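You operate a simulated robot arm through the tools that you are given. There is no shell and no other tool. Be economical: measure what you need, move in short steps, check, and stop when the job is done.

You are at the controls of a simulated robot arm. One attempt, no reset.

Task
Box the red ball, shut the flaps, slide it onto the red square.
Fine: the small box; all four flaps, short ones first; don't lift it.

Only the result counts: the job must be done as asked and must still hold three seconds after the hand-in. Knocking over, shifting, dropping, spilling or breaking anything else fails it.

Robot
A 6-joint arm with a two-finger parallel gripper, fixed in place. Base frame: the origin is at the foot of the arm, x ahead of it, y to its left, z up; the work surface is at about z = 0.74. Units: m, degrees, N and s.
With the tool pointing down near the work surface it reaches from about 0.2 to 0.84 m from the base axis. Its first joint turns from -166.0 to 166.0 degrees. Payload 3.91 kg.
The TCP is the grasp point between the finger pads, 0.03 m short of the fingertips. In the tool frame z runs along the fingers and y along their closing line. Largest opening 0.11 m; finger width 0.02, thickness 0.01; the body of the gripper, 0.048 by 0.112 m, starts 0.055 m behind the TCP.
Orientation is that of the tool frame in the base frame, as [roll, pitch, yaw] about the fixed x, y, z axes, in that order (R = Rz(yaw) Ry(pitch) Rx(roll)). With the fingers straight down and closing along the base's y, the tool's x points along the base's -x, its y along +y and its z along -z.

Tools
- The arm moves only by the tool send_rows. Its argument "rows" is a list of rows, each a list of 6 numbers: the shift along the tool's x, y, z in m, then the turn, a rotation vector about the tool's x, y, z in degrees. In form: [[tx, ty, tz, rx, ry, rz], ...]. A call has 1 to 12 rows; each row shifts and turns the commanded pose from where the row before left it, along the tool's axes as they then stand. "gripper" is the gripper command, from -1 (fully open) to 1 (shut), values between in proportion, set as the call begins (left out, the last holds). Rows are played at 5 a second. More than 0.05 m and 8.6 degrees between two rows, or a gripper value outside its range, and nothing of the call is played. Where a pose cannot be reached the arm comes as near as it can. A force on the tool above 90 N (or 10 N above the force at the start of the call, whichever is more), or a blocked arm, ends the call early, and 0.2 s more pass. The fingers move at their own pace (about 0.108 m/s each) and stop on an object; they squeeze with about 27 N. The grip force told is the motor's: it shows also when the fingers shut on nothing. Time passes only in rows, and 0.2 s behind the last, so rows that do not move let the fingers close. It gives the time, the measured TCP pose, the force on the tool (base axes), the opening and the grip force at its end, in the units of the frame above (readings bear some noise), with the torque about the TCP (base axes, N m) and any sound that the robot's microphone picked up.
- Cameras (640 x 400 px; columns grow to the right, rows downward): "scene" is fixed at [0.0493, -0.6505, 1.5568]; the picture's right is [0.53, -0.85, 0.00], its down [-0.72, -0.45, -0.53] and it looks along [0.45, 0.28, -0.85] (base axes); focal length 288 px, centre (320, 200). "wrist" rides on the gripper at [0.077, 0.007, -0.114] in the tool frame; the picture's right is [-0.09, 1.00, 0.00], its down [-0.80, -0.07, -0.59] and it looks along [-0.59, -0.05, 0.80] (tool axes); focal length 270 px, centre (320, 200).
- grab_frame(camera): a new picture of that camera. The clock stands still meanwhile.
- lift_body(by): slides the trunk up (or, below 0, down) by that many m; the arm rides with it, the base frame stays. It gives what a move gives, with no picture.
- probe_pixels(camera, pixels): for up to 12 pixels [column, row] of the newest picture of that camera ("zoom" is the newest enlarged one), the place [x, y, z] in the base frame of the surface seen there, good to about 0.003 m. The clock stands still meanwhile.
- inspect(camera, box): a new picture of the part [left, top, right, bottom] of that camera's present view, enlarged. The clock stands still meanwhile.
- job_done(): hands the job in; it is judged then, once.

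Go step by step. Measure first, check grasps and placings, and put right what went wrong. The budget is 80 turns and 54 pictures, counting those below and the enlarged ones. Unless the task says otherwise, let go and move clear before handing in, and close with one line.

The tools are called as name(argument=value, ...) on one line, values as JSON. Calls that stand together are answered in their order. send_rows: Moves the arm, as the interface text tells. Its arguments: {"type":"object","properties":{"rows":{"type":"array","items":{"type":"array","items":{"type":"number"}}},"gripper":{"type":"number"}},"required":["rows"]} The other tools are called the same way: lift_body (by) slides the trunk up or down; grab_frame (camera) takes a picture; probe_pixels (camera, pixels) gives the place of the surface under pixels of a picture; inspect (camera, box) takes an enlarged picture of a part of a camera's view; job_done () hands the job in.

At the start:

```text
time: 0.0
eef_pos: [0.356, -0.2702, 1.1337]
tcp_rot: [179.9, -0.1, -180.0]
wrist_force: [-0.9, 0.6, 0.3]
torque: [-0.01, 0.04, -0.04]
width: 0.11
gripper_force: 0.1
trunk travel left (down, up): [-0.45, 0.09]
```

scene: 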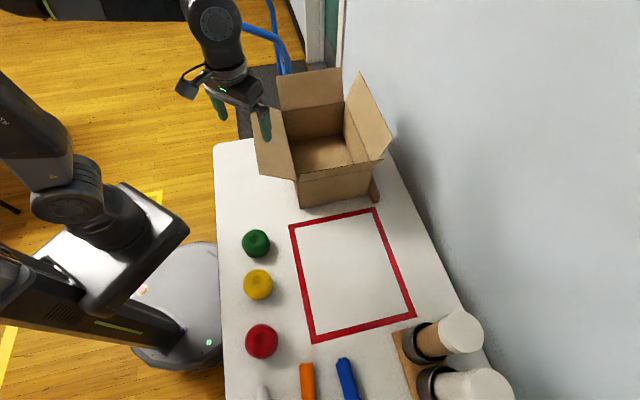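
wrist: 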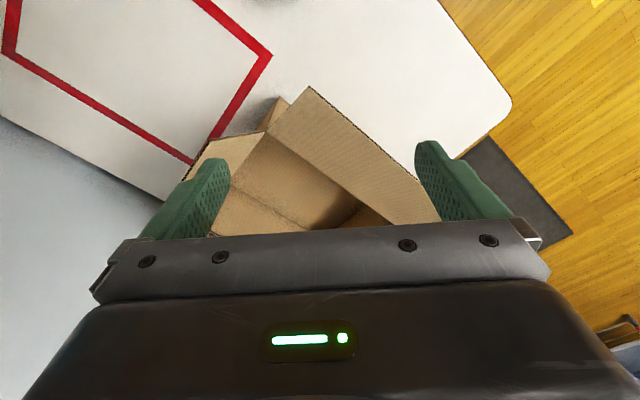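

The scene shows the red ball near (262,341), the open box around (320,140) and the red frame (290,225)-(415,317). I'll measure these points first.

probe_pixels(camera="scene", pixels=[[262, 338], [257, 283], [256, 242], [290, 226], [375, 209], [415, 316], [313, 342], [305, 207], [372, 192], [297, 180], [370, 163], [322, 152]])

inspect(camera="scene", box=[220, 50, 420, 220])

```text
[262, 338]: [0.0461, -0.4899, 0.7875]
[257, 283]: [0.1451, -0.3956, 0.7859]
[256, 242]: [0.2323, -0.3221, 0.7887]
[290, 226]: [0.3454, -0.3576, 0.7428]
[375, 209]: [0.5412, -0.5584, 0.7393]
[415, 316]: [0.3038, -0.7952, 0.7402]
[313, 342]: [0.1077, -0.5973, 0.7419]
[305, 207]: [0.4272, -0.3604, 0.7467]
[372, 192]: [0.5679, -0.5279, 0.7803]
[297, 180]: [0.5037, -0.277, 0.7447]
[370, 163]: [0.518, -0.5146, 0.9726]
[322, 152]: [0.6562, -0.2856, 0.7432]
```

```text
2.35 times, centred on (320, 135) of scene
```

zoom: 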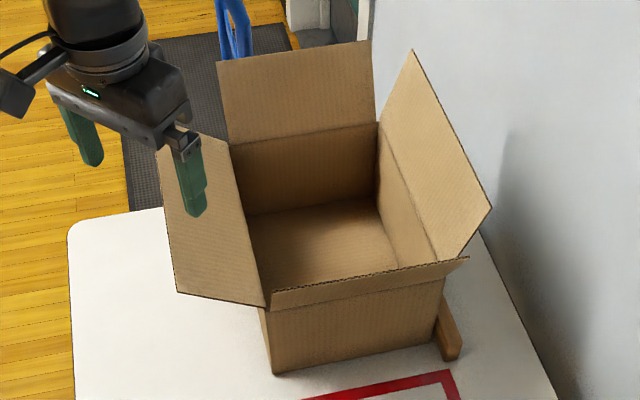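

The zoom shows four open flaps and a wooden piece at (448,335). I'll measure the box rim and flap tips.

probe_pixels(camera="zoom", pixels=[[268, 312], [441, 275], [380, 124], [230, 146], [275, 370], [466, 260], [489, 207], [413, 53], [373, 43], [218, 64], [162, 150], [178, 290]])

probe_pixels(camera="zoom", pixels=[[270, 288], [448, 335], [440, 360], [452, 352], [320, 240], [300, 335], [420, 310], [250, 212], [376, 197], [265, 300], [400, 360], [520, 250]])

```text
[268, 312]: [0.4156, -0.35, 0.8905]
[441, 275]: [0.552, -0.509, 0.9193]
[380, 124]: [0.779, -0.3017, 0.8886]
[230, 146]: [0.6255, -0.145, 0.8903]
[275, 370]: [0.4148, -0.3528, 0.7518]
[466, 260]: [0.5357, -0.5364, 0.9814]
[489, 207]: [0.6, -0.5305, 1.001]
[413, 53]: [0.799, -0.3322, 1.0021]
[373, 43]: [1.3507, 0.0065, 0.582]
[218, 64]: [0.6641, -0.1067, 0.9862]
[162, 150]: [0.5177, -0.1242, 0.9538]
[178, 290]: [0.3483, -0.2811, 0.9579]
```

```text
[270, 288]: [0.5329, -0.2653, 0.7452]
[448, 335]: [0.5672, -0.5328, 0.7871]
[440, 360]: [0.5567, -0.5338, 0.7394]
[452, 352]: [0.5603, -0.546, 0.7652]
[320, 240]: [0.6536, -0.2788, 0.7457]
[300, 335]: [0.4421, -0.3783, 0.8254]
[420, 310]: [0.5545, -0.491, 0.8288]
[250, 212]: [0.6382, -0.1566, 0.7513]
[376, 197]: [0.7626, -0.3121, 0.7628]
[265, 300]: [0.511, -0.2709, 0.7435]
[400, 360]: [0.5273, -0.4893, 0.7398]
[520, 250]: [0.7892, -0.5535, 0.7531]
```

The box is about 0.295 × 0.216 m, 0.15 m tall, and turned ~45°. Its long axis points along the push direction to the red frame. I'll look at the balls closely.

inspect(camera="scene", box=[200, 220, 520, 400])

```text
2.00 times, centred on (360, 310) of scene
```

zoom: 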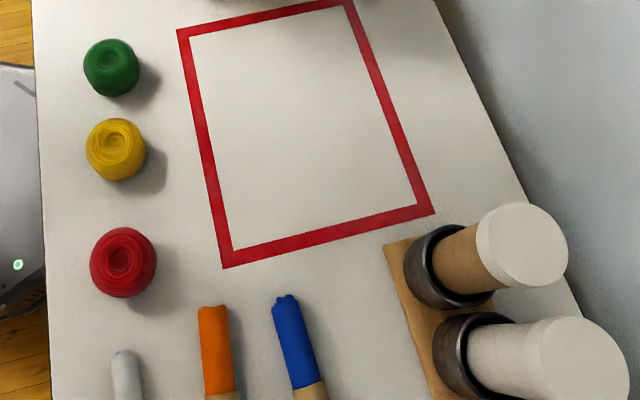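

The "balls" are wound balls; the red one spans zoom (90-157, 227-298). I'll measure its extents and the frame's inner edges.

probe_pixels(camera="zoom", pixels=[[92, 262], [155, 262], [123, 229], [123, 295], [121, 255], [105, 290], [145, 235], [190, 38], [350, 8], [416, 204], [233, 249], [123, 240]])

```text
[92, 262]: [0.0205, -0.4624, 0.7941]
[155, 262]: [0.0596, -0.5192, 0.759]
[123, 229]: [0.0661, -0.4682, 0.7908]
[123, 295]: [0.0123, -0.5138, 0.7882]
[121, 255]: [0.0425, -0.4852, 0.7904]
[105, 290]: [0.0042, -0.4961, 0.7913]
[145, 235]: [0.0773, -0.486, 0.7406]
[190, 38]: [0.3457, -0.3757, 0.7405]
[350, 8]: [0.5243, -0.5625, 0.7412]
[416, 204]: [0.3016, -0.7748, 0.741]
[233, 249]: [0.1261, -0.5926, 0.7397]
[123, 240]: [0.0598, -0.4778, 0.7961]
```

The red ball is about 0.068 m wide, centred near (0.037,-0.488) with its top at z≈0.793. I'll move above it.

send_rows(rows=[[0.0353, -0.0242, 0, 0, 0, 0], [0.0353, -0.0242, 0, 0, 0, 0], [0.0353, -0.0242, 0, 0, 0, 0], [0.0353, -0.0242, 0, 0, 0, 0], [0.0353, -0.0242, 0, 0, 0, 0], [0.0353, -0.0242, 0, 0, 0, 0], [0.0353, -0.0242, 0, 0, 0, 0], [0.0353, -0.0242, 0, 0, 0, 0], [0.0353, -0.0242, 0, 0, 0, 0], [0, 0, 0.045, 0, 0, 0], [0, 0, 0.045, 0, 0, 0], [0, 0, 0.045, 0, 0, 0]], gripper=-1)

grab_frame(camera="wrist")

```text
time: 2.6
eef_pos: [0.0396, -0.4892, 0.9988]
tcp_rot: [180.0, 0.0, 180.0]
wrist_force: [1.0, -0.3, 0.7]
torque: [0.03, 0.0, -0.02]
width: 0.1101
gripper_force: 0.1
trunk travel left (down, up): [-0.45, 0.09]
```

```text
49 pictures are left
```

wrist: 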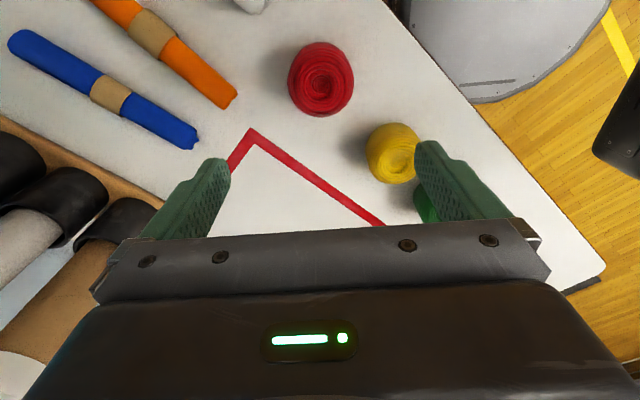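

The ball is at wrist (321,78). I'll measure it again from here.

probe_pixels(camera="wrist", pixels=[[321, 75], [291, 78], [352, 78], [321, 48], [321, 112], [300, 78], [343, 78], [235, 100]])

```text
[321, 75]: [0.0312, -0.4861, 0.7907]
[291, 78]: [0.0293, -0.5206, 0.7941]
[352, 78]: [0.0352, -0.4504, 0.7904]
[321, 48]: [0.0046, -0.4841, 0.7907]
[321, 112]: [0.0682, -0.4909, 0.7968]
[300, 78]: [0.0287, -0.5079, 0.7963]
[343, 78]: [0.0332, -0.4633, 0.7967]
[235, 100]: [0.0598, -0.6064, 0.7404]
```

Its centre is (0.035,-0.486). I'll descend with the fingers straddling it, then close.

send_rows(rows=[[0.0045, 0.003, 0.045, 0, 0, 0], [0, 0, 0.045, 0, 0, 0], [0, 0, 0.045, 0, 0, 0], [0, 0, 0.045, 0, 0, 0], [0, 0, 0.03, 0, 0, 0], [0, 0, 0.017, 0, 0, 0]])

send_rows(rows=[[0, 0, 0, 0, 0, 0], [0, 0, 0, 0, 0, 0], [0, 0, 0, 0, 0, 0], [0, 0, 0, 0, 0, 0], [0, 0, -0.03, 0, 0, 0], [0, 0, -0.04, 0, 0, 0]], gripper=1)

grab_frame(camera="wrist")

```text
time: 4.0
eef_pos: [0.0361, -0.4844, 0.7701]
tcp_rot: [-180.0, -0.1, -179.9]
wrist_force: [0.3, -0.1, -0.4]
torque: [0.02, -0.02, 0.03]
width: 0.1097
gripper_force: 0.1
trunk travel left (down, up): [-0.45, 0.09]
```

```text
time: 5.4
eef_pos: [0.0348, -0.4852, 0.8416]
tcp_rot: [179.9, 0.1, -180.0]
wrist_force: [-1.2, -0.1, 0.1]
torque: [0.01, 0.0, 0.0]
width: 0.0001
gripper_force: 27.3
trunk travel left (down, up): [-0.45, 0.09]
```

```text
48 pictures are left
```

wrist: 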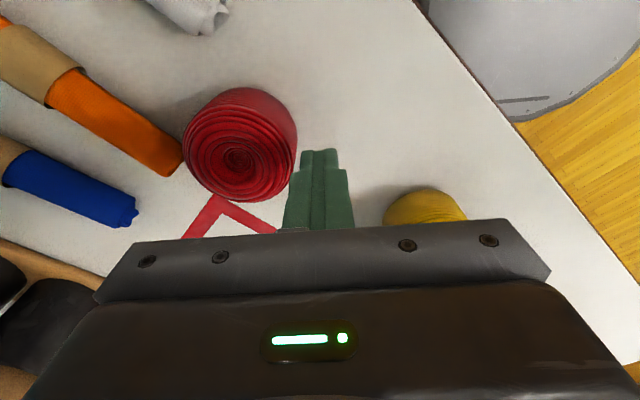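

The grip was empty: the ball slipped to wrist (240,145), next to the orange marker. I'll back up, open the fingers and measure again.

send_rows(rows=[[0, 0, -0.05, 0, 0, 0], [0, 0, -0.05, 0, 0, 0], [0, 0, -0.05, 0, 0, 0]], gripper=-1)

grab_frame(camera="wrist")

inspect(camera="scene", box=[200, 260, 400, 400])

```text
time: 6.2
eef_pos: [0.0357, -0.4838, 0.9918]
tcp_rot: [-180.0, -0.1, -179.9]
wrist_force: [0.0, -0.5, -0.3]
torque: [-0.01, 0.02, 0.01]
width: 0.11
gripper_force: 0.0
trunk travel left (down, up): [-0.45, 0.09]
```

```text
47 pictures are left
```

wrist: 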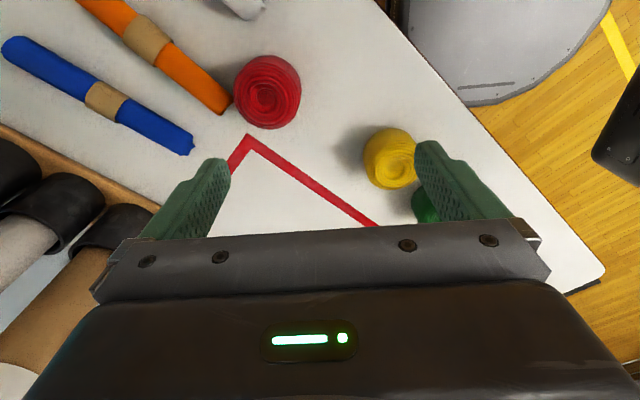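

```text
2.86 times, centred on (300, 330) of scene
```

zoom: 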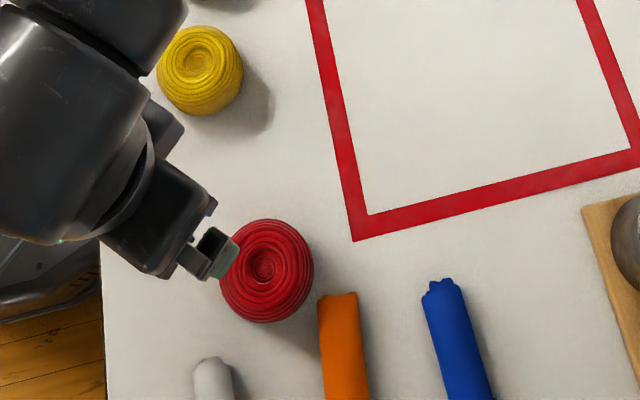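

The orange marker is still at its old pixel (230,100), so nothing else moved. I'll measure the ball again.

probe_pixels(camera="wrist", pixels=[[267, 92], [236, 92], [299, 92], [267, 58], [267, 126], [283, 62], [290, 115], [240, 75], [228, 105], [234, 95], [222, 112], [267, 110]])

inspect(camera="wrist", box=[200, 40, 340, 150])

```text
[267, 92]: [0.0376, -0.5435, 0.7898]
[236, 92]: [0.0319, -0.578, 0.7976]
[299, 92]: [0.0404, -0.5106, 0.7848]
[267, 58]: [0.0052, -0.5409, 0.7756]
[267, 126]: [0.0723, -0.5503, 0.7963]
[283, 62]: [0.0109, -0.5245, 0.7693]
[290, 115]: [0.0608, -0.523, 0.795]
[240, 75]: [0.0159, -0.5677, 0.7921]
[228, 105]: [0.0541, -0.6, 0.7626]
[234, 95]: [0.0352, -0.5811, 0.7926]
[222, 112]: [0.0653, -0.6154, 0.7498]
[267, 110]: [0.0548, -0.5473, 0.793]
```

```text
3.64 times, centred on (270, 95) of wrist
```

zoom: 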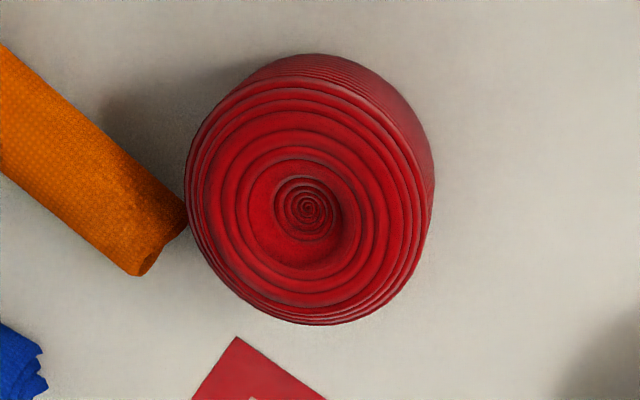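

The ball is now centred near (0.038,-0.544) with the orange marker on its -y side, so I'll turn the gripper 90° to close along x. I'll also probe the white marker's tip at wrist (245,12).

probe_pixels(camera="wrist", pixels=[[245, 12], [255, 14], [262, 8], [235, 4]])

send_rows(rows=[[0, -0.01, 0, 0, 0, 8.2], [0, 0, 0, 0, 0, 8.2], [0, 0, 0, 0, 0, 8.2], [0, 0, 0, 0, 0, 8.2], [0, 0, 0, 0, 0, 8.2], [0, 0, 0, 0, 0, 8.2], [0, 0, 0, 0, 0, 8.2], [0, 0, 0, 0, 0, 8.2], [0, 0, 0, 0, 0, 8.2], [0, 0, 0, 0, 0, 8.2], [0, 0, 0, 0, 0, 8.0]], gripper=-0.7)

grab_frame(camera="wrist")

```text
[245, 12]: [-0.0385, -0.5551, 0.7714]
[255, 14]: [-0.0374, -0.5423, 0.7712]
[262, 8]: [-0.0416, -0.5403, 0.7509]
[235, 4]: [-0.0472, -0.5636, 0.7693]
```

```text
time: 8.6
eef_pos: [0.0343, -0.4962, 0.9917]
tcp_rot: [-180.0, 0.0, 89.9]
wrist_force: [0.1, -0.6, -0.2]
torque: [-0.02, -0.05, 0.0]
width: 0.0935
gripper_force: 0.0
trunk travel left (down, up): [-0.45, 0.09]
```

```text
44 pictures are left
```

wrist: 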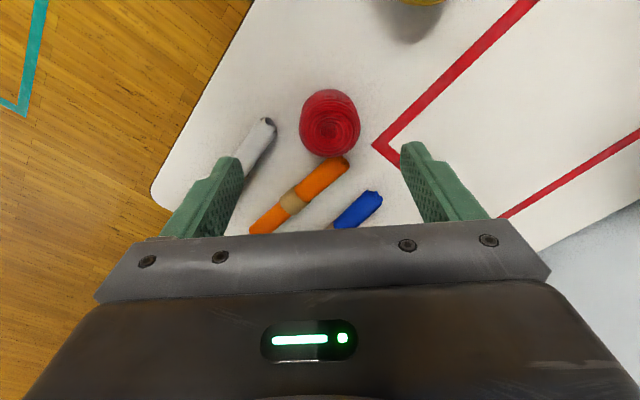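

In this view the ball is at (330,122). I'll probe its edges to centre the grasp.

probe_pixels(camera="wrist", pixels=[[302, 125], [358, 125], [330, 125], [330, 155], [330, 92], [360, 120], [330, 105]])

```text
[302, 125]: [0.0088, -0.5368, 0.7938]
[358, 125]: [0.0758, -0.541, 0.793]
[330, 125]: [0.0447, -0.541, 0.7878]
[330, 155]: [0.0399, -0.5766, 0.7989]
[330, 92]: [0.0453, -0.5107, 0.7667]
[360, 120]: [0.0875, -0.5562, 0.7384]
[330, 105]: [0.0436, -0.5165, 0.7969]
```

Its centre is (0.041,-0.5435). I'll align, descend to just above the table, close and check the width.

send_rows(rows=[[-0.047, 0.0067, 0, 0, 0, 0], [0, 0, 0.045, 0, 0, 0], [0, 0, 0.045, 0, 0, 0], [0, 0, 0.045, 0, 0, 0], [0, 0, 0.045, 0, 0, 0], [0, 0, 0.025, 0, 0, 0], [0, 0, 0.014, 0, 0, 0]], gripper=-0.7)

send_rows(rows=[[0, 0, 0, 0, 0, 0], [0, 0, 0, 0, 0, 0], [0, 0, 0, 0, 0, 0]], gripper=0.5)

grab_frame(camera="wrist")

```text
time: 10.2
eef_pos: [0.0423, -0.5419, 0.7703]
tcp_rot: [-180.0, -0.1, 90.0]
wrist_force: [0.1, 0.4, -0.2]
torque: [0.02, 0.0, -0.02]
width: 0.0936
gripper_force: 0.2
trunk travel left (down, up): [-0.45, 0.09]
```

```text
time: 11.0
eef_pos: [0.0428, -0.5431, 0.7717]
tcp_rot: [-180.0, 0.1, 90.0]
wrist_force: [0.4, -0.5, -0.8]
torque: [-0.04, -0.02, 0.02]
width: 0.0745
gripper_force: 27.3
trunk travel left (down, up): [-0.45, 0.09]
```

```text
43 pictures are left
```

wrist: 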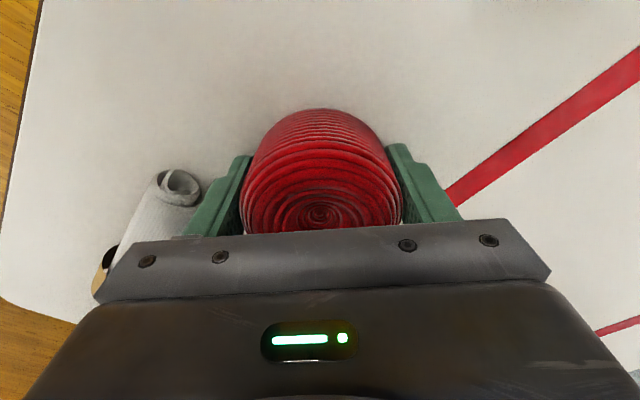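

The ball is held, with width 0.0745 and 27 N. I'll lift slowly and check.

send_rows(rows=[[0, 0, -0.005, 0, 0, 0], [0, 0, -0.01, 0, 0, 0], [0, 0, -0.015, 0, 0, 0], [0, 0, -0.02, 0, 0, 0]], gripper=0.5)

grab_frame(camera="wrist")

```text
time: 12.0
eef_pos: [0.0423, -0.5413, 0.8213]
tcp_rot: [179.9, 0.0, 89.9]
wrist_force: [0.4, 0.2, -0.7]
torque: [0.02, 0.02, 0.02]
width: 0.0744
gripper_force: 26.6
trunk travel left (down, up): [-0.45, 0.09]
```

```text
42 pictures are left
```

wrist: 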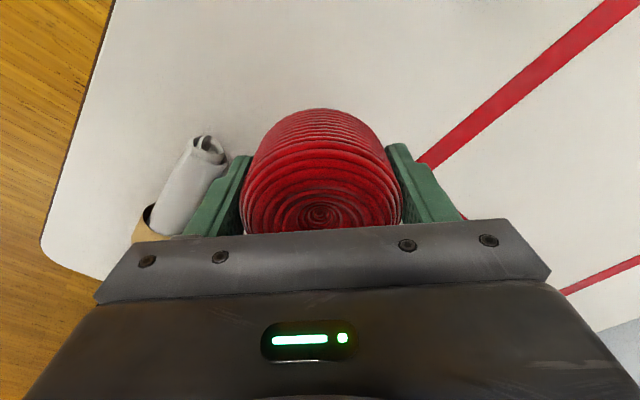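

The ball rose with the hand. I'll go up to z≈1.10, turn to line up with the box, and start across.

send_rows(rows=[[0, 0, -0.047, 0, 0, 7.5], [0, 0, -0.047, 0, 0, 7.5], [0, 0, -0.047, 0, 0, 7.5], [0, 0, -0.047, 0, 0, 7.5], [0, 0, -0.047, 0, 0, 7.5], [0, 0, -0.047, 0, 0, 7.5], [0.0418, 0.01855, 0, 0, 0, 0], [0.0418, 0.01855, 0, 0, 0, 0], [0.0418, 0.01855, 0, 0, 0, 0], [0.0418, 0.01855, 0, 0, 0, 0], [0.0418, 0.01855, 0, 0, 0, 0], [0.0418, 0.01855, 0, 0, 0, 0]])

send_rows(rows=[[0.0418, 0.01855, 0, 0, 0, 0], [0.0418, 0.01855, 0, 0, 0, 0], [0.0418, 0.01855, 0, 0, 0, 0], [0.0418, 0.01855, 0, 0, 0, 0], [0.0418, 0.01855, 0, 0, 0, 0], [0.0418, 0.01855, 0, 0, 0, 0], [0.0418, 0.01855, 0, 0, 0, 0]])

grab_frame(camera="scene")

grab_frame(camera="wrist")

```text
time: 14.6
eef_pos: [0.2998, -0.4427, 1.1043]
tcp_rot: [-180.0, 0.1, 44.9]
wrist_force: [-0.3, 0.4, -0.3]
torque: [0.0, 0.02, 0.01]
width: 0.0747
gripper_force: 27.1
trunk travel left (down, up): [-0.45, 0.09]
```

```text
time: 16.2
eef_pos: [0.5978, -0.3293, 1.1035]
tcp_rot: [-180.0, 0.0, 44.9]
wrist_force: [0.4, 0.4, 0.2]
torque: [-0.02, -0.01, 0.0]
width: 0.0745
gripper_force: 26.7
trunk travel left (down, up): [-0.45, 0.09]
```

```text
41 pictures are left
```

scene: 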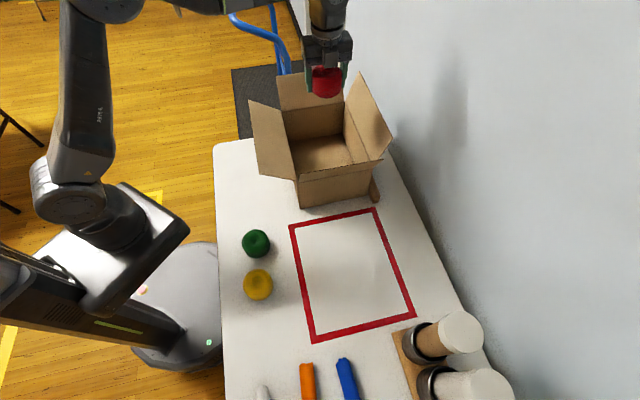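

```text
40 pictures are left
```

wrist: 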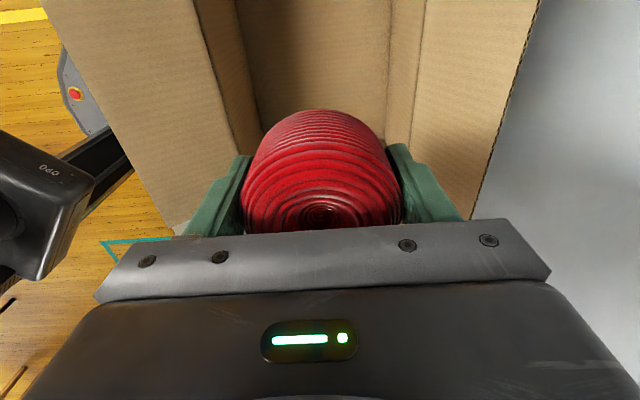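

The ball hangs centred over the open box. I'll lower it to just above the floor.

send_rows(rows=[[0, 0, 0.045, 0, 0, 0], [0, 0, 0.045, 0, 0, 0], [0, 0, 0.045, 0, 0, 0], [0, 0, 0.045, 0, 0, 0], [0, 0, 0.045, 0, 0, 0], [0, 0, 0.045, 0, 0, 0], [0, 0, 0.03, 0, 0, 0], [0, 0, 0.02, 0, 0, 0]])

grab_frame(camera="scene")

```text
time: 18.0
eef_pos: [0.5968, -0.3274, 0.7834]
tcp_rot: [180.0, 0.0, 44.9]
wrist_force: [0.8, -0.7, -0.3]
torque: [0.0, 0.02, -0.01]
width: 0.0745
gripper_force: 27.0
trunk travel left (down, up): [-0.45, 0.09]
```

```text
39 pictures are left
```

scene: 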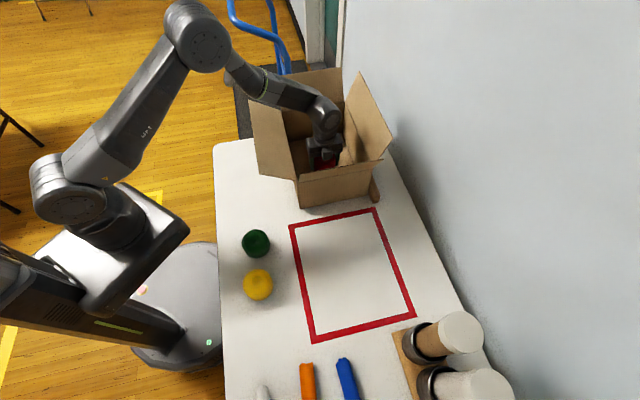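

The box hasn't moved and the ball is just above its floor. I'll release by opening part way, then rise straight out.

send_rows(rows=[[0, 0, 0.004, 0, 0, 0], [0, 0, 0, 0, 0, 0], [0, 0, 0, 0, 0, 0]], gripper=-0.8)

send_rows(rows=[[0, 0, -0.045, 0, 0, 0], [0, 0, -0.045, 0, 0, 0], [0, 0, -0.045, 0, 0, 0], [0, 0, -0.045, 0, 0, 0], [0, 0, -0.045, 0, 0, 0], [0, 0, -0.045, 0, 0, 0], [0, 0, -0.045, 0, 0, 0], [0, 0, -0.045, 0, 0, 0]])

inspect(camera="scene", box=[220, 30, 420, 220])

grab_frame(camera="wrist")

```text
time: 18.8
eef_pos: [0.5959, -0.3286, 0.7808]
tcp_rot: [-180.0, 0.0, 45.1]
wrist_force: [0.1, 0.4, -0.3]
torque: [0.02, 0.03, -0.03]
width: 0.0989
gripper_force: 0.0
trunk travel left (down, up): [-0.45, 0.09]
```

```text
time: 20.6
eef_pos: [0.5965, -0.3287, 1.1419]
tcp_rot: [180.0, 0.0, 45.0]
wrist_force: [-0.5, 0.0, 0.9]
torque: [-0.02, 0.0, 0.0]
width: 0.099
gripper_force: 0.0
trunk travel left (down, up): [-0.45, 0.09]
```

```text
2.11 times, centred on (320, 125) of scene
```

zoom: 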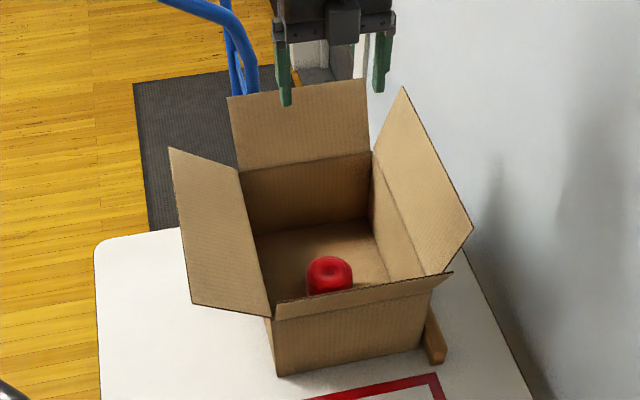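

```text
37 pictures are left
```

wrist: 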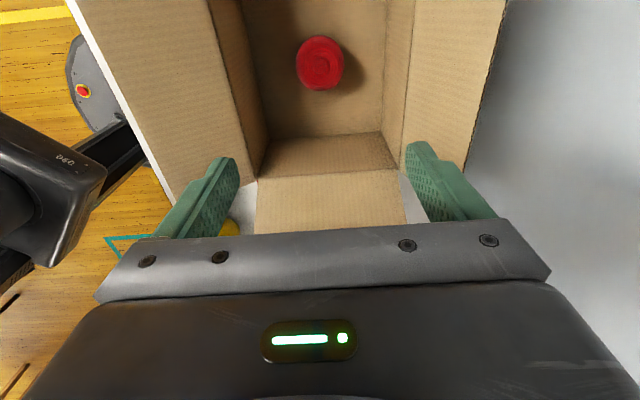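

The ball is sitting in the box at zoom (330,275). Next is the far short flap: I'll go over it with the hand as it is and come down just outside it.

send_rows(rows=[[0.04, 0, 0, 0, 0, 0], [0.04, 0, 0, 0, 0, 0], [0.04, 0, 0, 0, 0, 0], [0.04, 0, 0, 0, 0, 0], [0.04, 0, 0, 0, 0, 0], [0.04, 0, 0, 0, 0, 0]])

send_rows(rows=[[0, 0, 0.043, 0, 0, 0], [0, 0, 0.043, 0, 0, 0], [0, 0, 0.043, 0, 0, 0], [0, 0, 0.04, 0, 0, 0]])

inspect(camera="scene", box=[220, 0, 440, 220])

grab_frame(camera="wrist")

```text
time: 22.0
eef_pos: [0.7678, -0.1576, 1.1397]
tcp_rot: [-179.9, 0.0, 45.0]
wrist_force: [0.1, 0.1, 0.2]
torque: [0.05, -0.01, 0.01]
width: 0.099
gripper_force: 0.3
trunk travel left (down, up): [-0.45, 0.09]
```

```text
time: 23.0
eef_pos: [0.7663, -0.1587, 0.9718]
tcp_rot: [179.9, 0.0, 45.0]
wrist_force: [0.2, 0.5, -0.2]
torque: [-0.04, 0.0, 0.0]
width: 0.0989
gripper_force: 0.1
trunk travel left (down, up): [-0.45, 0.09]
```

```text
1.82 times, centred on (330, 110) of scene
```

zoom: 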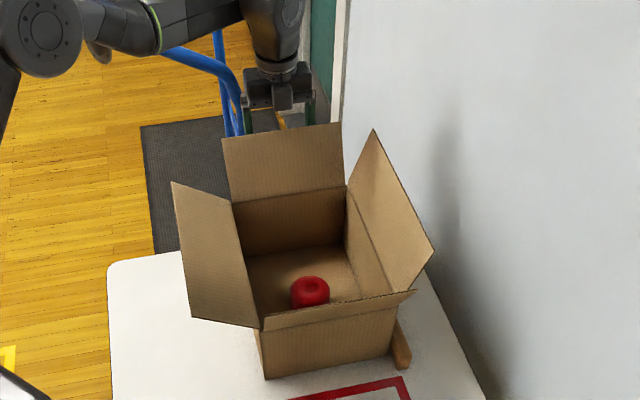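

```text
35 pictures are left
```

wrist: 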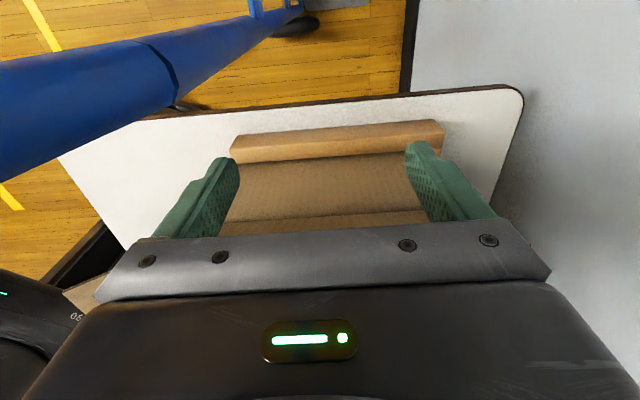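

There's a wooden strip behind the far face too (wrist (340,140)) and a blue rail on the left. I'll measure both, plus the flap.

probe_pixels(camera="wrist", pixels=[[150, 70], [40, 130], [280, 20], [240, 145], [440, 125], [236, 160], [340, 140], [320, 180], [320, 215], [260, 195], [410, 195], [320, 228]])

probe_pixels(camera="zoom", pixels=[[225, 140], [338, 127], [280, 135], [345, 187], [234, 203], [290, 192], [245, 100], [215, 60], [405, 296], [180, 185], [372, 133], [430, 248]])

```text
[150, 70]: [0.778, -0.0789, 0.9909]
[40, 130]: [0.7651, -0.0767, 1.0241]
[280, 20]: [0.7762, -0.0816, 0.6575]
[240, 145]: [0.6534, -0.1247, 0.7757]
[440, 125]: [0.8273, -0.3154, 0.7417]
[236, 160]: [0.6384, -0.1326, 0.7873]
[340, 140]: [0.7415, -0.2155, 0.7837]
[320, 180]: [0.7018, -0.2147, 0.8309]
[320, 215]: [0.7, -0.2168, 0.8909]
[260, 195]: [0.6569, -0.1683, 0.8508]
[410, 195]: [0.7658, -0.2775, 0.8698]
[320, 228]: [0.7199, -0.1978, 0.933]
```

```text
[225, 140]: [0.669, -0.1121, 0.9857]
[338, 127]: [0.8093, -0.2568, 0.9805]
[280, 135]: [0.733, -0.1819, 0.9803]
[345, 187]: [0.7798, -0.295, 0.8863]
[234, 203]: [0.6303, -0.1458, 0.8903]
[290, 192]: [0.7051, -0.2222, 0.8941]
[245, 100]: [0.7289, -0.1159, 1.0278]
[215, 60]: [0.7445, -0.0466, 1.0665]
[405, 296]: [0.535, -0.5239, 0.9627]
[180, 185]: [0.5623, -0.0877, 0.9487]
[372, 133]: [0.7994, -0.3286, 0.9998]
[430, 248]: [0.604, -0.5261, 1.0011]
```

The fingers are outside the far flap (tip at u +0.05, hand at +0.088) and the blue rail is clear. I'll sweep the flap inward and press it down.

send_rows(rows=[[-0.025, 0, 0, 0, 0, 0], [-0.025, 0, 0, 0, 0, 0], [-0.025, 0, 0, 0, 0, 0], [-0.025, 0, 0, 0, 0, 0], [-0.025, 0, 0, 0, 0, 0], [-0.025, 0, 0.005, 0, 0, 0], [-0.01, 0, 0.015, 0, 0, 0], [-0.005, 0, 0.015, 0, 0, 0]])

inspect(camera="scene", box=[220, 0, 440, 220])

```text
time: 24.8
eef_pos: [0.6483, -0.2756, 0.9355]
tcp_rot: [180.0, 0.0, 44.9]
wrist_force: [-0.2, 0.9, -0.9]
torque: [-0.04, -0.03, 0.03]
width: 0.099
gripper_force: 0.1
trunk travel left (down, up): [-0.45, 0.09]
```

```text
1.82 times, centred on (330, 110) of scene
```

zoom: 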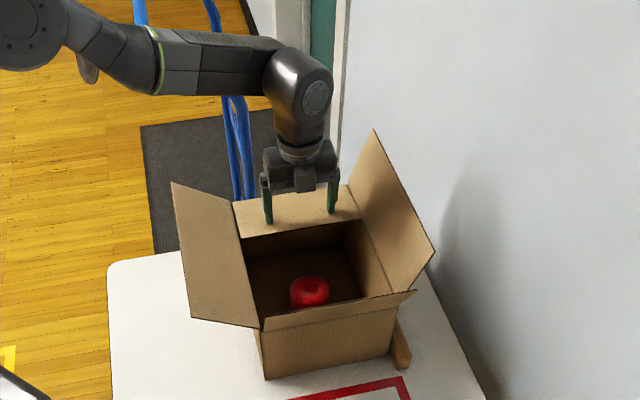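

The far short flap lies flat. I'll rise and check it stays, then go over to the outside of the near short flap.

send_rows(rows=[[0, 0, -0.04, 0, 0, 0], [0, 0, -0.045, 0, 0, 0], [0, 0, -0.045, 0, 0, 0], [-0.044, 0, 0, 0, 0, 0], [-0.044, 0, 0, 0, 0, 0], [-0.044, 0, 0, 0, 0, 0], [-0.044, 0, 0, 0, 0, 0], [-0.044, 0, 0, 0, 0, 0], [-0.044, 0, 0, 0, 0, 0], [-0.044, 0, 0, 0, 0, 0]])

inspect(camera="scene", box=[220, 30, 440, 250])

```text
time: 27.0
eef_pos: [0.4302, -0.4939, 1.0654]
tcp_rot: [179.9, 0.0, 45.1]
wrist_force: [0.2, 0.0, 0.3]
torque: [0.03, -0.03, -0.01]
width: 0.099
gripper_force: 0.0
trunk travel left (down, up): [-0.45, 0.09]
```

```text
1.82 times, centred on (330, 140) of scene
```

zoom: 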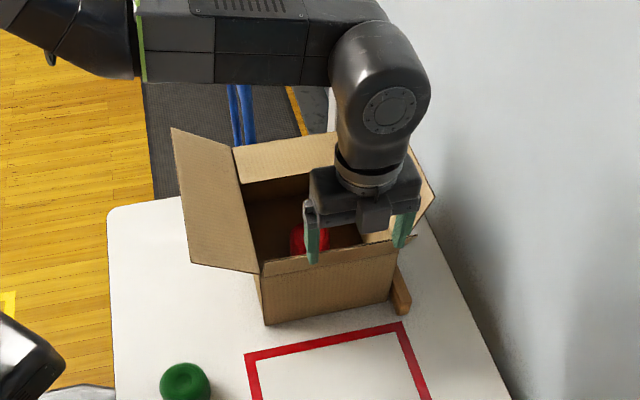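

The far flap stays shut. The hand is outside the near short flap, so I'll descend and sweep it in.

send_rows(rows=[[0, 0, 0.045, 0, 0, 0], [0, 0, 0.045, 0, 0, 0], [0, 0, 0.005, 0, 0, 0], [0.025, 0, 0, 0, 0, 0], [0.025, 0, 0, 0, 0, 0], [0.025, 0, 0, 0, 0, 0], [0.025, 0, 0, 0, 0, 0], [0.025, 0, 0, 0, 0, 0], [0.025, 0, 0.005, 0, 0, 0], [0.01, 0, 0.015, 0, 0, 0], [0.005, 0, 0.015, 0, 0, 0]])

inspect(camera="scene", box=[220, 30, 440, 250])

```text
time: 29.4
eef_pos: [0.5482, -0.3761, 0.9359]
tcp_rot: [-180.0, 0.0, 45.0]
wrist_force: [0.1, -0.1, -0.6]
torque: [-0.02, -0.02, 0.01]
width: 0.099
gripper_force: 0.2
trunk travel left (down, up): [-0.45, 0.09]
```

```text
1.82 times, centred on (330, 140) of scene
```

zoom: 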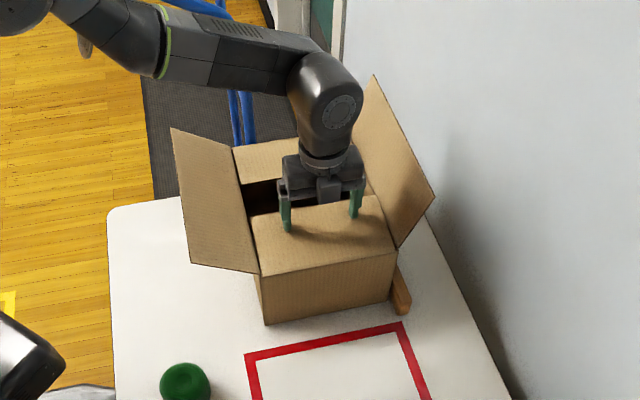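

Both short flaps are flat. For the long wall-side flap I'll straddle its top edge with a narrower opening and pull it inward. First step: rise and move over its edge.

send_rows(rows=[[0, 0, -0.045, 0, 0, 0], [0, 0, -0.045, 0, 0, 0], [0, 0, -0.04, 0, 0, 0], [0.0052, 0.0375, 0, 0, 0, 0], [0.0052, 0.0375, 0, 0, 0, 0], [0.0052, 0.0375, 0, 0, 0, 0], [0.0052, 0.0375, 0, 0, 0, 0]], gripper=0)

inspect(camera="scene", box=[220, 30, 440, 250])

grab_frame(camera="wrist")

```text
time: 31.0
eef_pos: [0.6596, -0.4607, 1.0644]
tcp_rot: [179.8, 0.0, 45.0]
wrist_force: [-0.7, -0.4, 0.9]
torque: [-0.01, -0.02, -0.01]
width: 0.0551
gripper_force: 0.0
out of reach, approached as far as the arm can: row 7
trunk travel left (down, up): [-0.45, 0.09]
```

```text
1.82 times, centred on (330, 140) of scene
```

zoom: 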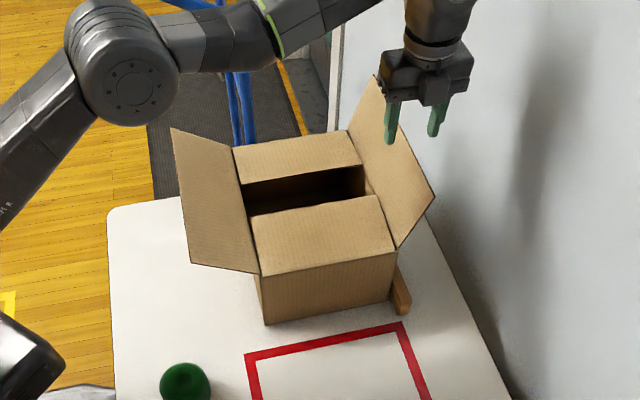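

```text
30 pictures are left
```

wrist: 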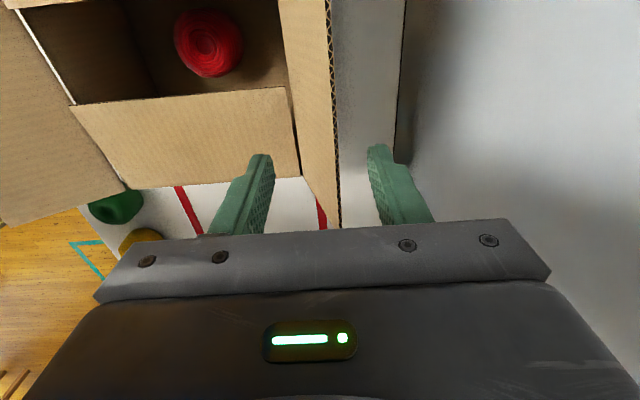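

The flap edge (wrist column ~335) sits between the two fingers. I'll descend 0.07 m to straddle it, then pull in slowly.

send_rows(rows=[[0, -0.003, 0.03, 0, 0, 0], [0, 0, 0.025, 0, 0, 0], [0, 0, 0.02, 0, 0, 0]])

send_rows(rows=[[0, -0.02, 0, 0, 0, 0], [0, -0.02, 0, 0, 0, 0], [0, -0.02, 0, 0, 0, 0], [0, -0.02, 0, 0, 0, 0], [0, -0.02, 0, 0, 0, 0]])

inspect(camera="scene", box=[220, 30, 440, 250])

```text
time: 31.8
eef_pos: [0.6572, -0.4584, 0.9868]
tcp_rot: [180.0, 0.0, 45.0]
wrist_force: [-0.2, -0.4, -1.1]
torque: [0.02, -0.02, 0.02]
width: 0.0551
gripper_force: 0.0
trunk travel left (down, up): [-0.45, 0.09]
```

```text
time: 33.0
eef_pos: [0.5862, -0.387, 0.987]
tcp_rot: [180.0, 0.0, 45.0]
wrist_force: [0.2, 0.1, 0.6]
torque: [-0.03, 0.01, 0.01]
width: 0.055
gripper_force: 0.0
trunk travel left (down, up): [-0.45, 0.09]
```

```text
1.82 times, centred on (330, 140) of scene
```

zoom: 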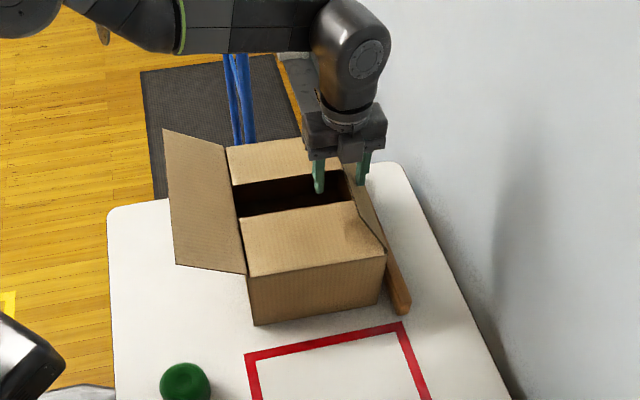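

The flap is past vertical, and the box slid about 1-2 cm sideways on the table, which does no harm. I'll widen the fingers and push in and down to lay it flat.

send_rows(rows=[[0, -0.02, 0.002, 0, 0, 0], [0, -0.012, 0.012, 0, 0, 0], [0, -0.012, 0.012, 0, 0, 0], [0, -0.008, 0.012, 0, 0, 0], [0, -0.005, 0.01, 0, 0, 0]], gripper=-0.7)

inspect(camera="scene", box=[220, 30, 440, 250])

```text
time: 34.2
eef_pos: [0.5466, -0.3464, 0.9395]
tcp_rot: [-180.0, 0.0, 44.9]
wrist_force: [0.1, -0.4, -0.8]
torque: [0.01, 0.02, -0.03]
width: 0.0933
gripper_force: 0.0
trunk travel left (down, up): [-0.45, 0.09]
```

```text
1.82 times, centred on (330, 140) of scene
```

zoom: 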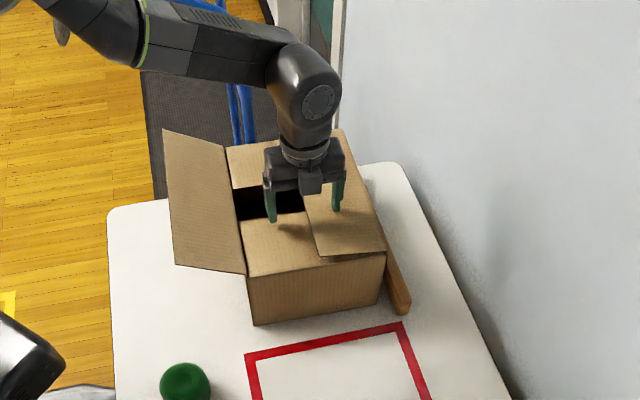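

The wall-side flap lies flat on the short ones. I'll rise, close the fingers and go over to the outside of the last flap.

send_rows(rows=[[0, 0, -0.045, 0, 0, 0], [0, 0, -0.045, 0, 0, 0], [0, 0, -0.035, 0, 0, 0], [0.0083, -0.0435, 0, 0, 0, 0], [0.0083, -0.0435, 0, 0, 0, 0], [0.0083, -0.0435, 0, 0, 0, 0], [0.0083, -0.0435, 0, 0, 0, 0], [0.0083, -0.0435, 0, 0, 0, 0], [0.0083, -0.0435, 0, 0, 0, 0]], gripper=1)

inspect(camera="scene", box=[200, 30, 420, 250])

```text
time: 36.2
eef_pos: [0.3963, -0.1258, 1.0653]
tcp_rot: [-180.0, 0.0, 45.0]
wrist_force: [-0.4, 0.2, -0.5]
torque: [-0.01, 0.0, 0.01]
width: 0.0
gripper_force: 27.6
trunk travel left (down, up): [-0.45, 0.09]
```

```text
1.82 times, centred on (310, 140) of scene
```

zoom: 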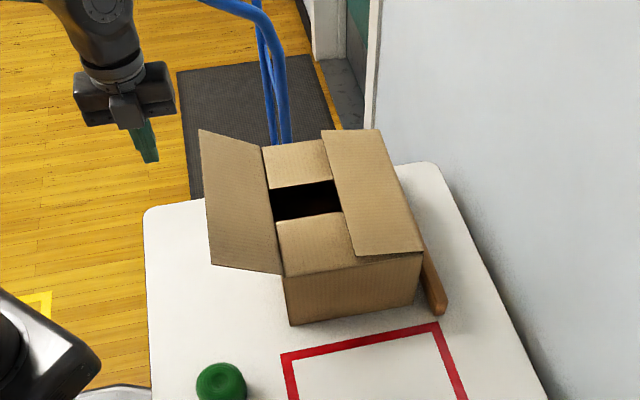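

The three flaps stay shut and one is left. I'll measure it and the box's present position.

probe_pixels(camera="zoom", pixels=[[200, 131], [211, 263], [205, 200], [282, 272], [264, 150], [421, 251], [379, 131], [291, 324], [418, 305], [440, 310], [355, 255], [322, 134]])

```text
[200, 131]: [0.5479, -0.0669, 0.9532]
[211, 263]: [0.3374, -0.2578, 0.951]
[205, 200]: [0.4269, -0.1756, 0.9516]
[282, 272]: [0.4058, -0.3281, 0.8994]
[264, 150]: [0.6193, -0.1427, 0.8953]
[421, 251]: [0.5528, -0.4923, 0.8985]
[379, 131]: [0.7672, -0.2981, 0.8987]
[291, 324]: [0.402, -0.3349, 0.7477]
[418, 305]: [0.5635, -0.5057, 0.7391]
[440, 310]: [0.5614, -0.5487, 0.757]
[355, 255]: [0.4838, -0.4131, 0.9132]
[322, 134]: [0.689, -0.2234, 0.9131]
```

The outer edge of the last flap is 0.049 m inboard of the finger. I'll descend below its edge and sweep it over in small steps.

send_rows(rows=[[0, 0, 0.045, 0, 0, 0], [0, 0, 0.045, 0, 0, 0], [0, 0, 0.008, 0, 0, 0], [0, 0.025, 0, 0, 0, 0], [0, 0.02, 0, 0, 0, 0], [0, 0.02, 0, 0, 0, 0], [0, 0.02, 0, 0, 0, 0], [0, 0.02, 0, 0, 0, 0], [0, 0.02, 0, 0, 0, 0], [0, 0.02, 0, 0, 0, 0], [0, 0.02, 0, 0, 0, 0]])

inspect(camera="scene", box=[200, 30, 420, 250])

```text
time: 37.9
eef_pos: [0.4467, -0.1838, 0.9692]
tcp_rot: [-178.2, 0.6, 45.1]
wrist_force: [-46.4, 27.6, 31.0]
torque: [0.32, 0.15, 0.39]
width: 0.0001
gripper_force: 26.8
trunk travel left (down, up): [-0.45, 0.09]
stopped in row 8: the force on the tool passed its limit (the readings are from after the stop); the commanded pose is now the measured one
```

```text
1.82 times, centred on (310, 140) of scene
```

zoom: 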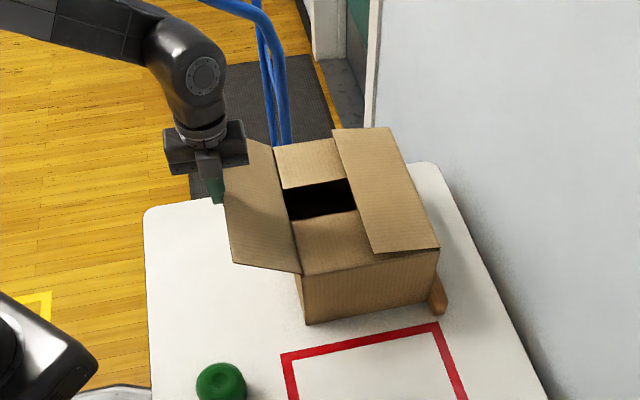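

The low-leaning flap jammed and the box slid to the wooden strip. I need to lift the flap from underneath instead. I'll back off and tilt the fingers about 42° so they point in under it, then look.

send_rows(rows=[[0, -0.03, 0, 0, 0, 0], [0, -0.03, 0, 0, 0, 0], [0, 0, 0, -8.4, 0, 0], [0, 0, 0, -8.4, 0, 0], [0, 0, 0, -8.4, 0, 0], [0, 0, 0, -8.4, 0, 0], [0, 0, 0, -8.4, 0, 0]])

inspect(camera="scene", box=[200, 30, 420, 250])

```text
time: 39.5
eef_pos: [0.4171, -0.1871, 1.0688]
tcp_rot: [140.4, 0.3, 45.4]
wrist_force: [-0.3, 0.7, -0.2]
torque: [0.04, 0.03, -0.04]
width: 0.0003
gripper_force: 26.9
out of reach, approached as far as the arm can: row 6, 7
trunk travel left (down, up): [-0.45, 0.09]
```

```text
1.82 times, centred on (310, 140) of scene
```

zoom: 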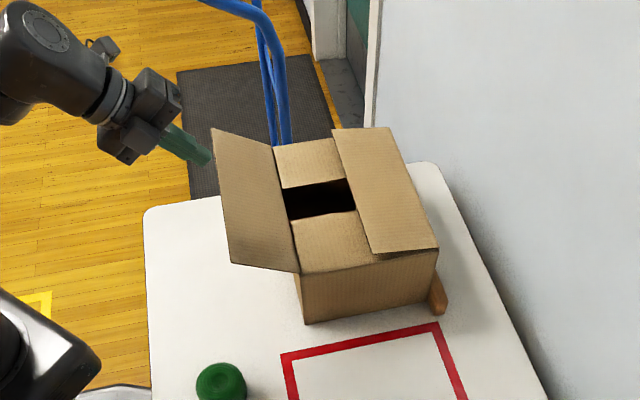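

That tilt is out of reach this close to the base, so the arm compromised on height. I'll measure the flap's current place, then choose a spot farther along it.

probe_pixels(camera="zoom", pixels=[[214, 131], [230, 262], [221, 195], [298, 271], [276, 150], [439, 249], [390, 131], [305, 323], [434, 290], [441, 308], [370, 252], [335, 132]])

```text
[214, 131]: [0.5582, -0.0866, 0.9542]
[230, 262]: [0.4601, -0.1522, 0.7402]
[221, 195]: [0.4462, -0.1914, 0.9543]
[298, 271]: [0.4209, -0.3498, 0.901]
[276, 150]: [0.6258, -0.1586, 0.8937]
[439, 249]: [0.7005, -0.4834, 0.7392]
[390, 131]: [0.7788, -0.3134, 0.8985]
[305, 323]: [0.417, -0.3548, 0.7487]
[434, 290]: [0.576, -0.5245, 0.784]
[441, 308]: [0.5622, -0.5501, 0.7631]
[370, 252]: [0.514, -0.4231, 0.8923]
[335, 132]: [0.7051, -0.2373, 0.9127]
```

The strip is unmoved at (0.562,-0.550). The flap's edge is at z≈0.954, from (0.355,-0.28) to (0.558,-0.087). I'll go up, ease the tilt to ~34° and shift along the flap to where the arm has more room.

send_rows(rows=[[0, 0.0335, -0.037, 8.4, 0, 0], [0, 0.0277, -0.0417, 0, 0, 0], [0.04, 0, 0, 0, 0, 0], [0.035, 0, 0, 0, 0, 0], [0, 0, 0, 0, 0, 0]])

```text
time: 40.7
eef_pos: [0.4735, -0.136, 1.1681]
tcp_rot: [147.6, 0.5, 45.0]
wrist_force: [0.3, -0.4, -0.2]
torque: [-0.01, -0.01, -0.02]
width: 0.0001
gripper_force: 27.4
trunk travel left (down, up): [-0.45, 0.09]
```

The hand is now at z 1.168, 0.02 m outside the flap edge. I'll shift 0.035 m farther out and descend until the fingers are below the edge.

send_rows(rows=[[0.02, -0.0295, -0.0188, 0, 0, 0], [0, -0.023, 0.0363, 0, 0, 0], [0, -0.023, 0.0363, 0, 0, 0], [0, -0.023, 0.0363, 0, 0, 0], [0, -0.023, 0.0363, 0, 0, 0], [0, -0.023, 0.0363, 0, 0, 0]])

inspect(camera="scene", box=[200, 30, 420, 250])

```text
time: 42.1
eef_pos: [0.4744, -0.139, 1.0172]
tcp_rot: [148.8, 0.5, 45.4]
wrist_force: [0.0, -0.4, 0.4]
torque: [-0.02, 0.02, -0.01]
width: 0.0002
gripper_force: 26.9
out of reach, approached as far as the arm can: row 4, 5, 6
trunk travel left (down, up): [-0.45, 0.09]
```

```text
1.82 times, centred on (310, 140) of scene
```

zoom: 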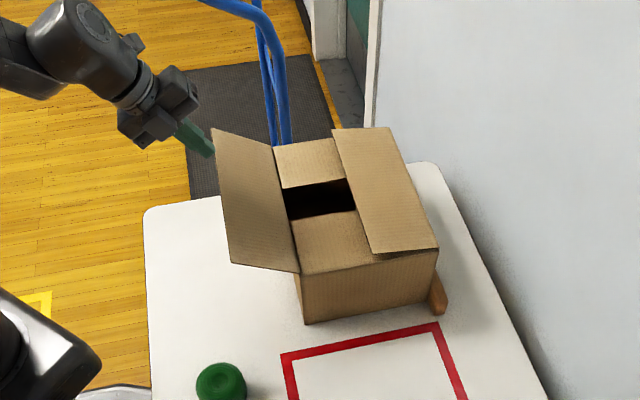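

The arm can't get lower here with this tilt, but its reachable zone rides with the trunk. I'll move out and up a little, then lower the trunk 0.14 m.

send_rows(rows=[[0, 0.026, -0.043, 0, 0, 0], [0, -0.03, -0.018, 0, 0, 0], [0, 0, 0, 0, 0, 0]])

lift_body(by=-0.06)

inspect(camera="scene", box=[100, 30, 420, 250])

```text
refused: row 1 steps farther than a row can; nothing moved
```

```text
time: 43.1
eef_pos: [0.4736, -0.1373, 0.959]
tcp_rot: [148.6, 0.4, 45.3]
wrist_force: [-1.3, 0.4, 0.2]
torque: [-0.02, 0.01, -0.01]
width: 0.0001
gripper_force: 27.7
trunk travel left (down, up): [-0.39, 0.15]
```

```text
1.82 times, centred on (260, 140) of scene
```

zoom: 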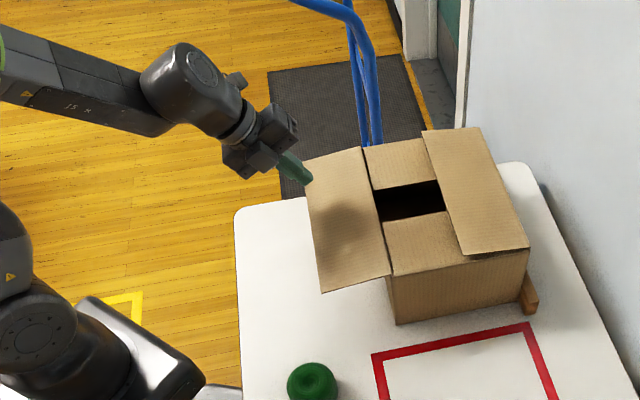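

The trunk move pressed the fingertip lightly on the flap, which now leans farther out, but nothing is damaged. I'll raise the hand, shift it outward and measure the flap.

send_rows(rows=[[0, 0.023, -0.038, 0, 0, 0], [0, 0.023, -0.038, 0, 0, 0], [0, -0.03, -0.018, 0, 0, 0], [0, -0.03, -0.018, 0, 0, 0], [0, 0, 0, 0, 0, 0]])

inspect(camera="scene", box=[200, 30, 420, 250])

probe_pixels(camera="zoom", pixels=[[208, 162], [217, 225], [226, 290], [270, 148], [212, 190], [295, 274]])

```text
time: 44.3
eef_pos: [0.425, -0.0879, 1.0447]
tcp_rot: [148.7, 0.4, 45.3]
wrist_force: [0.2, 0.1, -0.1]
torque: [0.03, -0.05, -0.02]
width: 0.0001
gripper_force: 27.5
trunk travel left (down, up): [-0.39, 0.15]
```

```text
1.82 times, centred on (310, 140) of scene
```

zoom: 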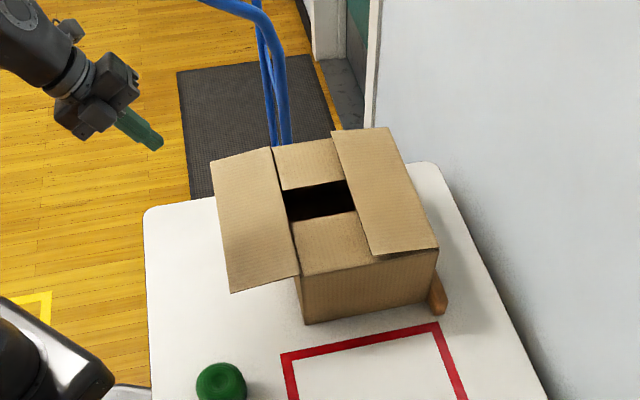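

```text
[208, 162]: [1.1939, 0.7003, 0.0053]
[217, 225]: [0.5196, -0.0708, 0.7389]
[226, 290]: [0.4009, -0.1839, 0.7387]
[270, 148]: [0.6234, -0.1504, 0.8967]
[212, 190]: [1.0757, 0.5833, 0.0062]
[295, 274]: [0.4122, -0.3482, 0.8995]
```

The flap now looks nearly level. I'll probe just inside its edge.

probe_pixels(camera="zoom", pixels=[[214, 166], [223, 225], [233, 289], [245, 220], [270, 215], [285, 205]])

```text
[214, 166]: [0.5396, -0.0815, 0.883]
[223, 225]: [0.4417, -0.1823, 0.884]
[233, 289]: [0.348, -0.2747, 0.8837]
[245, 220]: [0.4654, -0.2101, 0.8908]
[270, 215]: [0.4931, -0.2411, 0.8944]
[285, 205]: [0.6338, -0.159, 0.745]
```

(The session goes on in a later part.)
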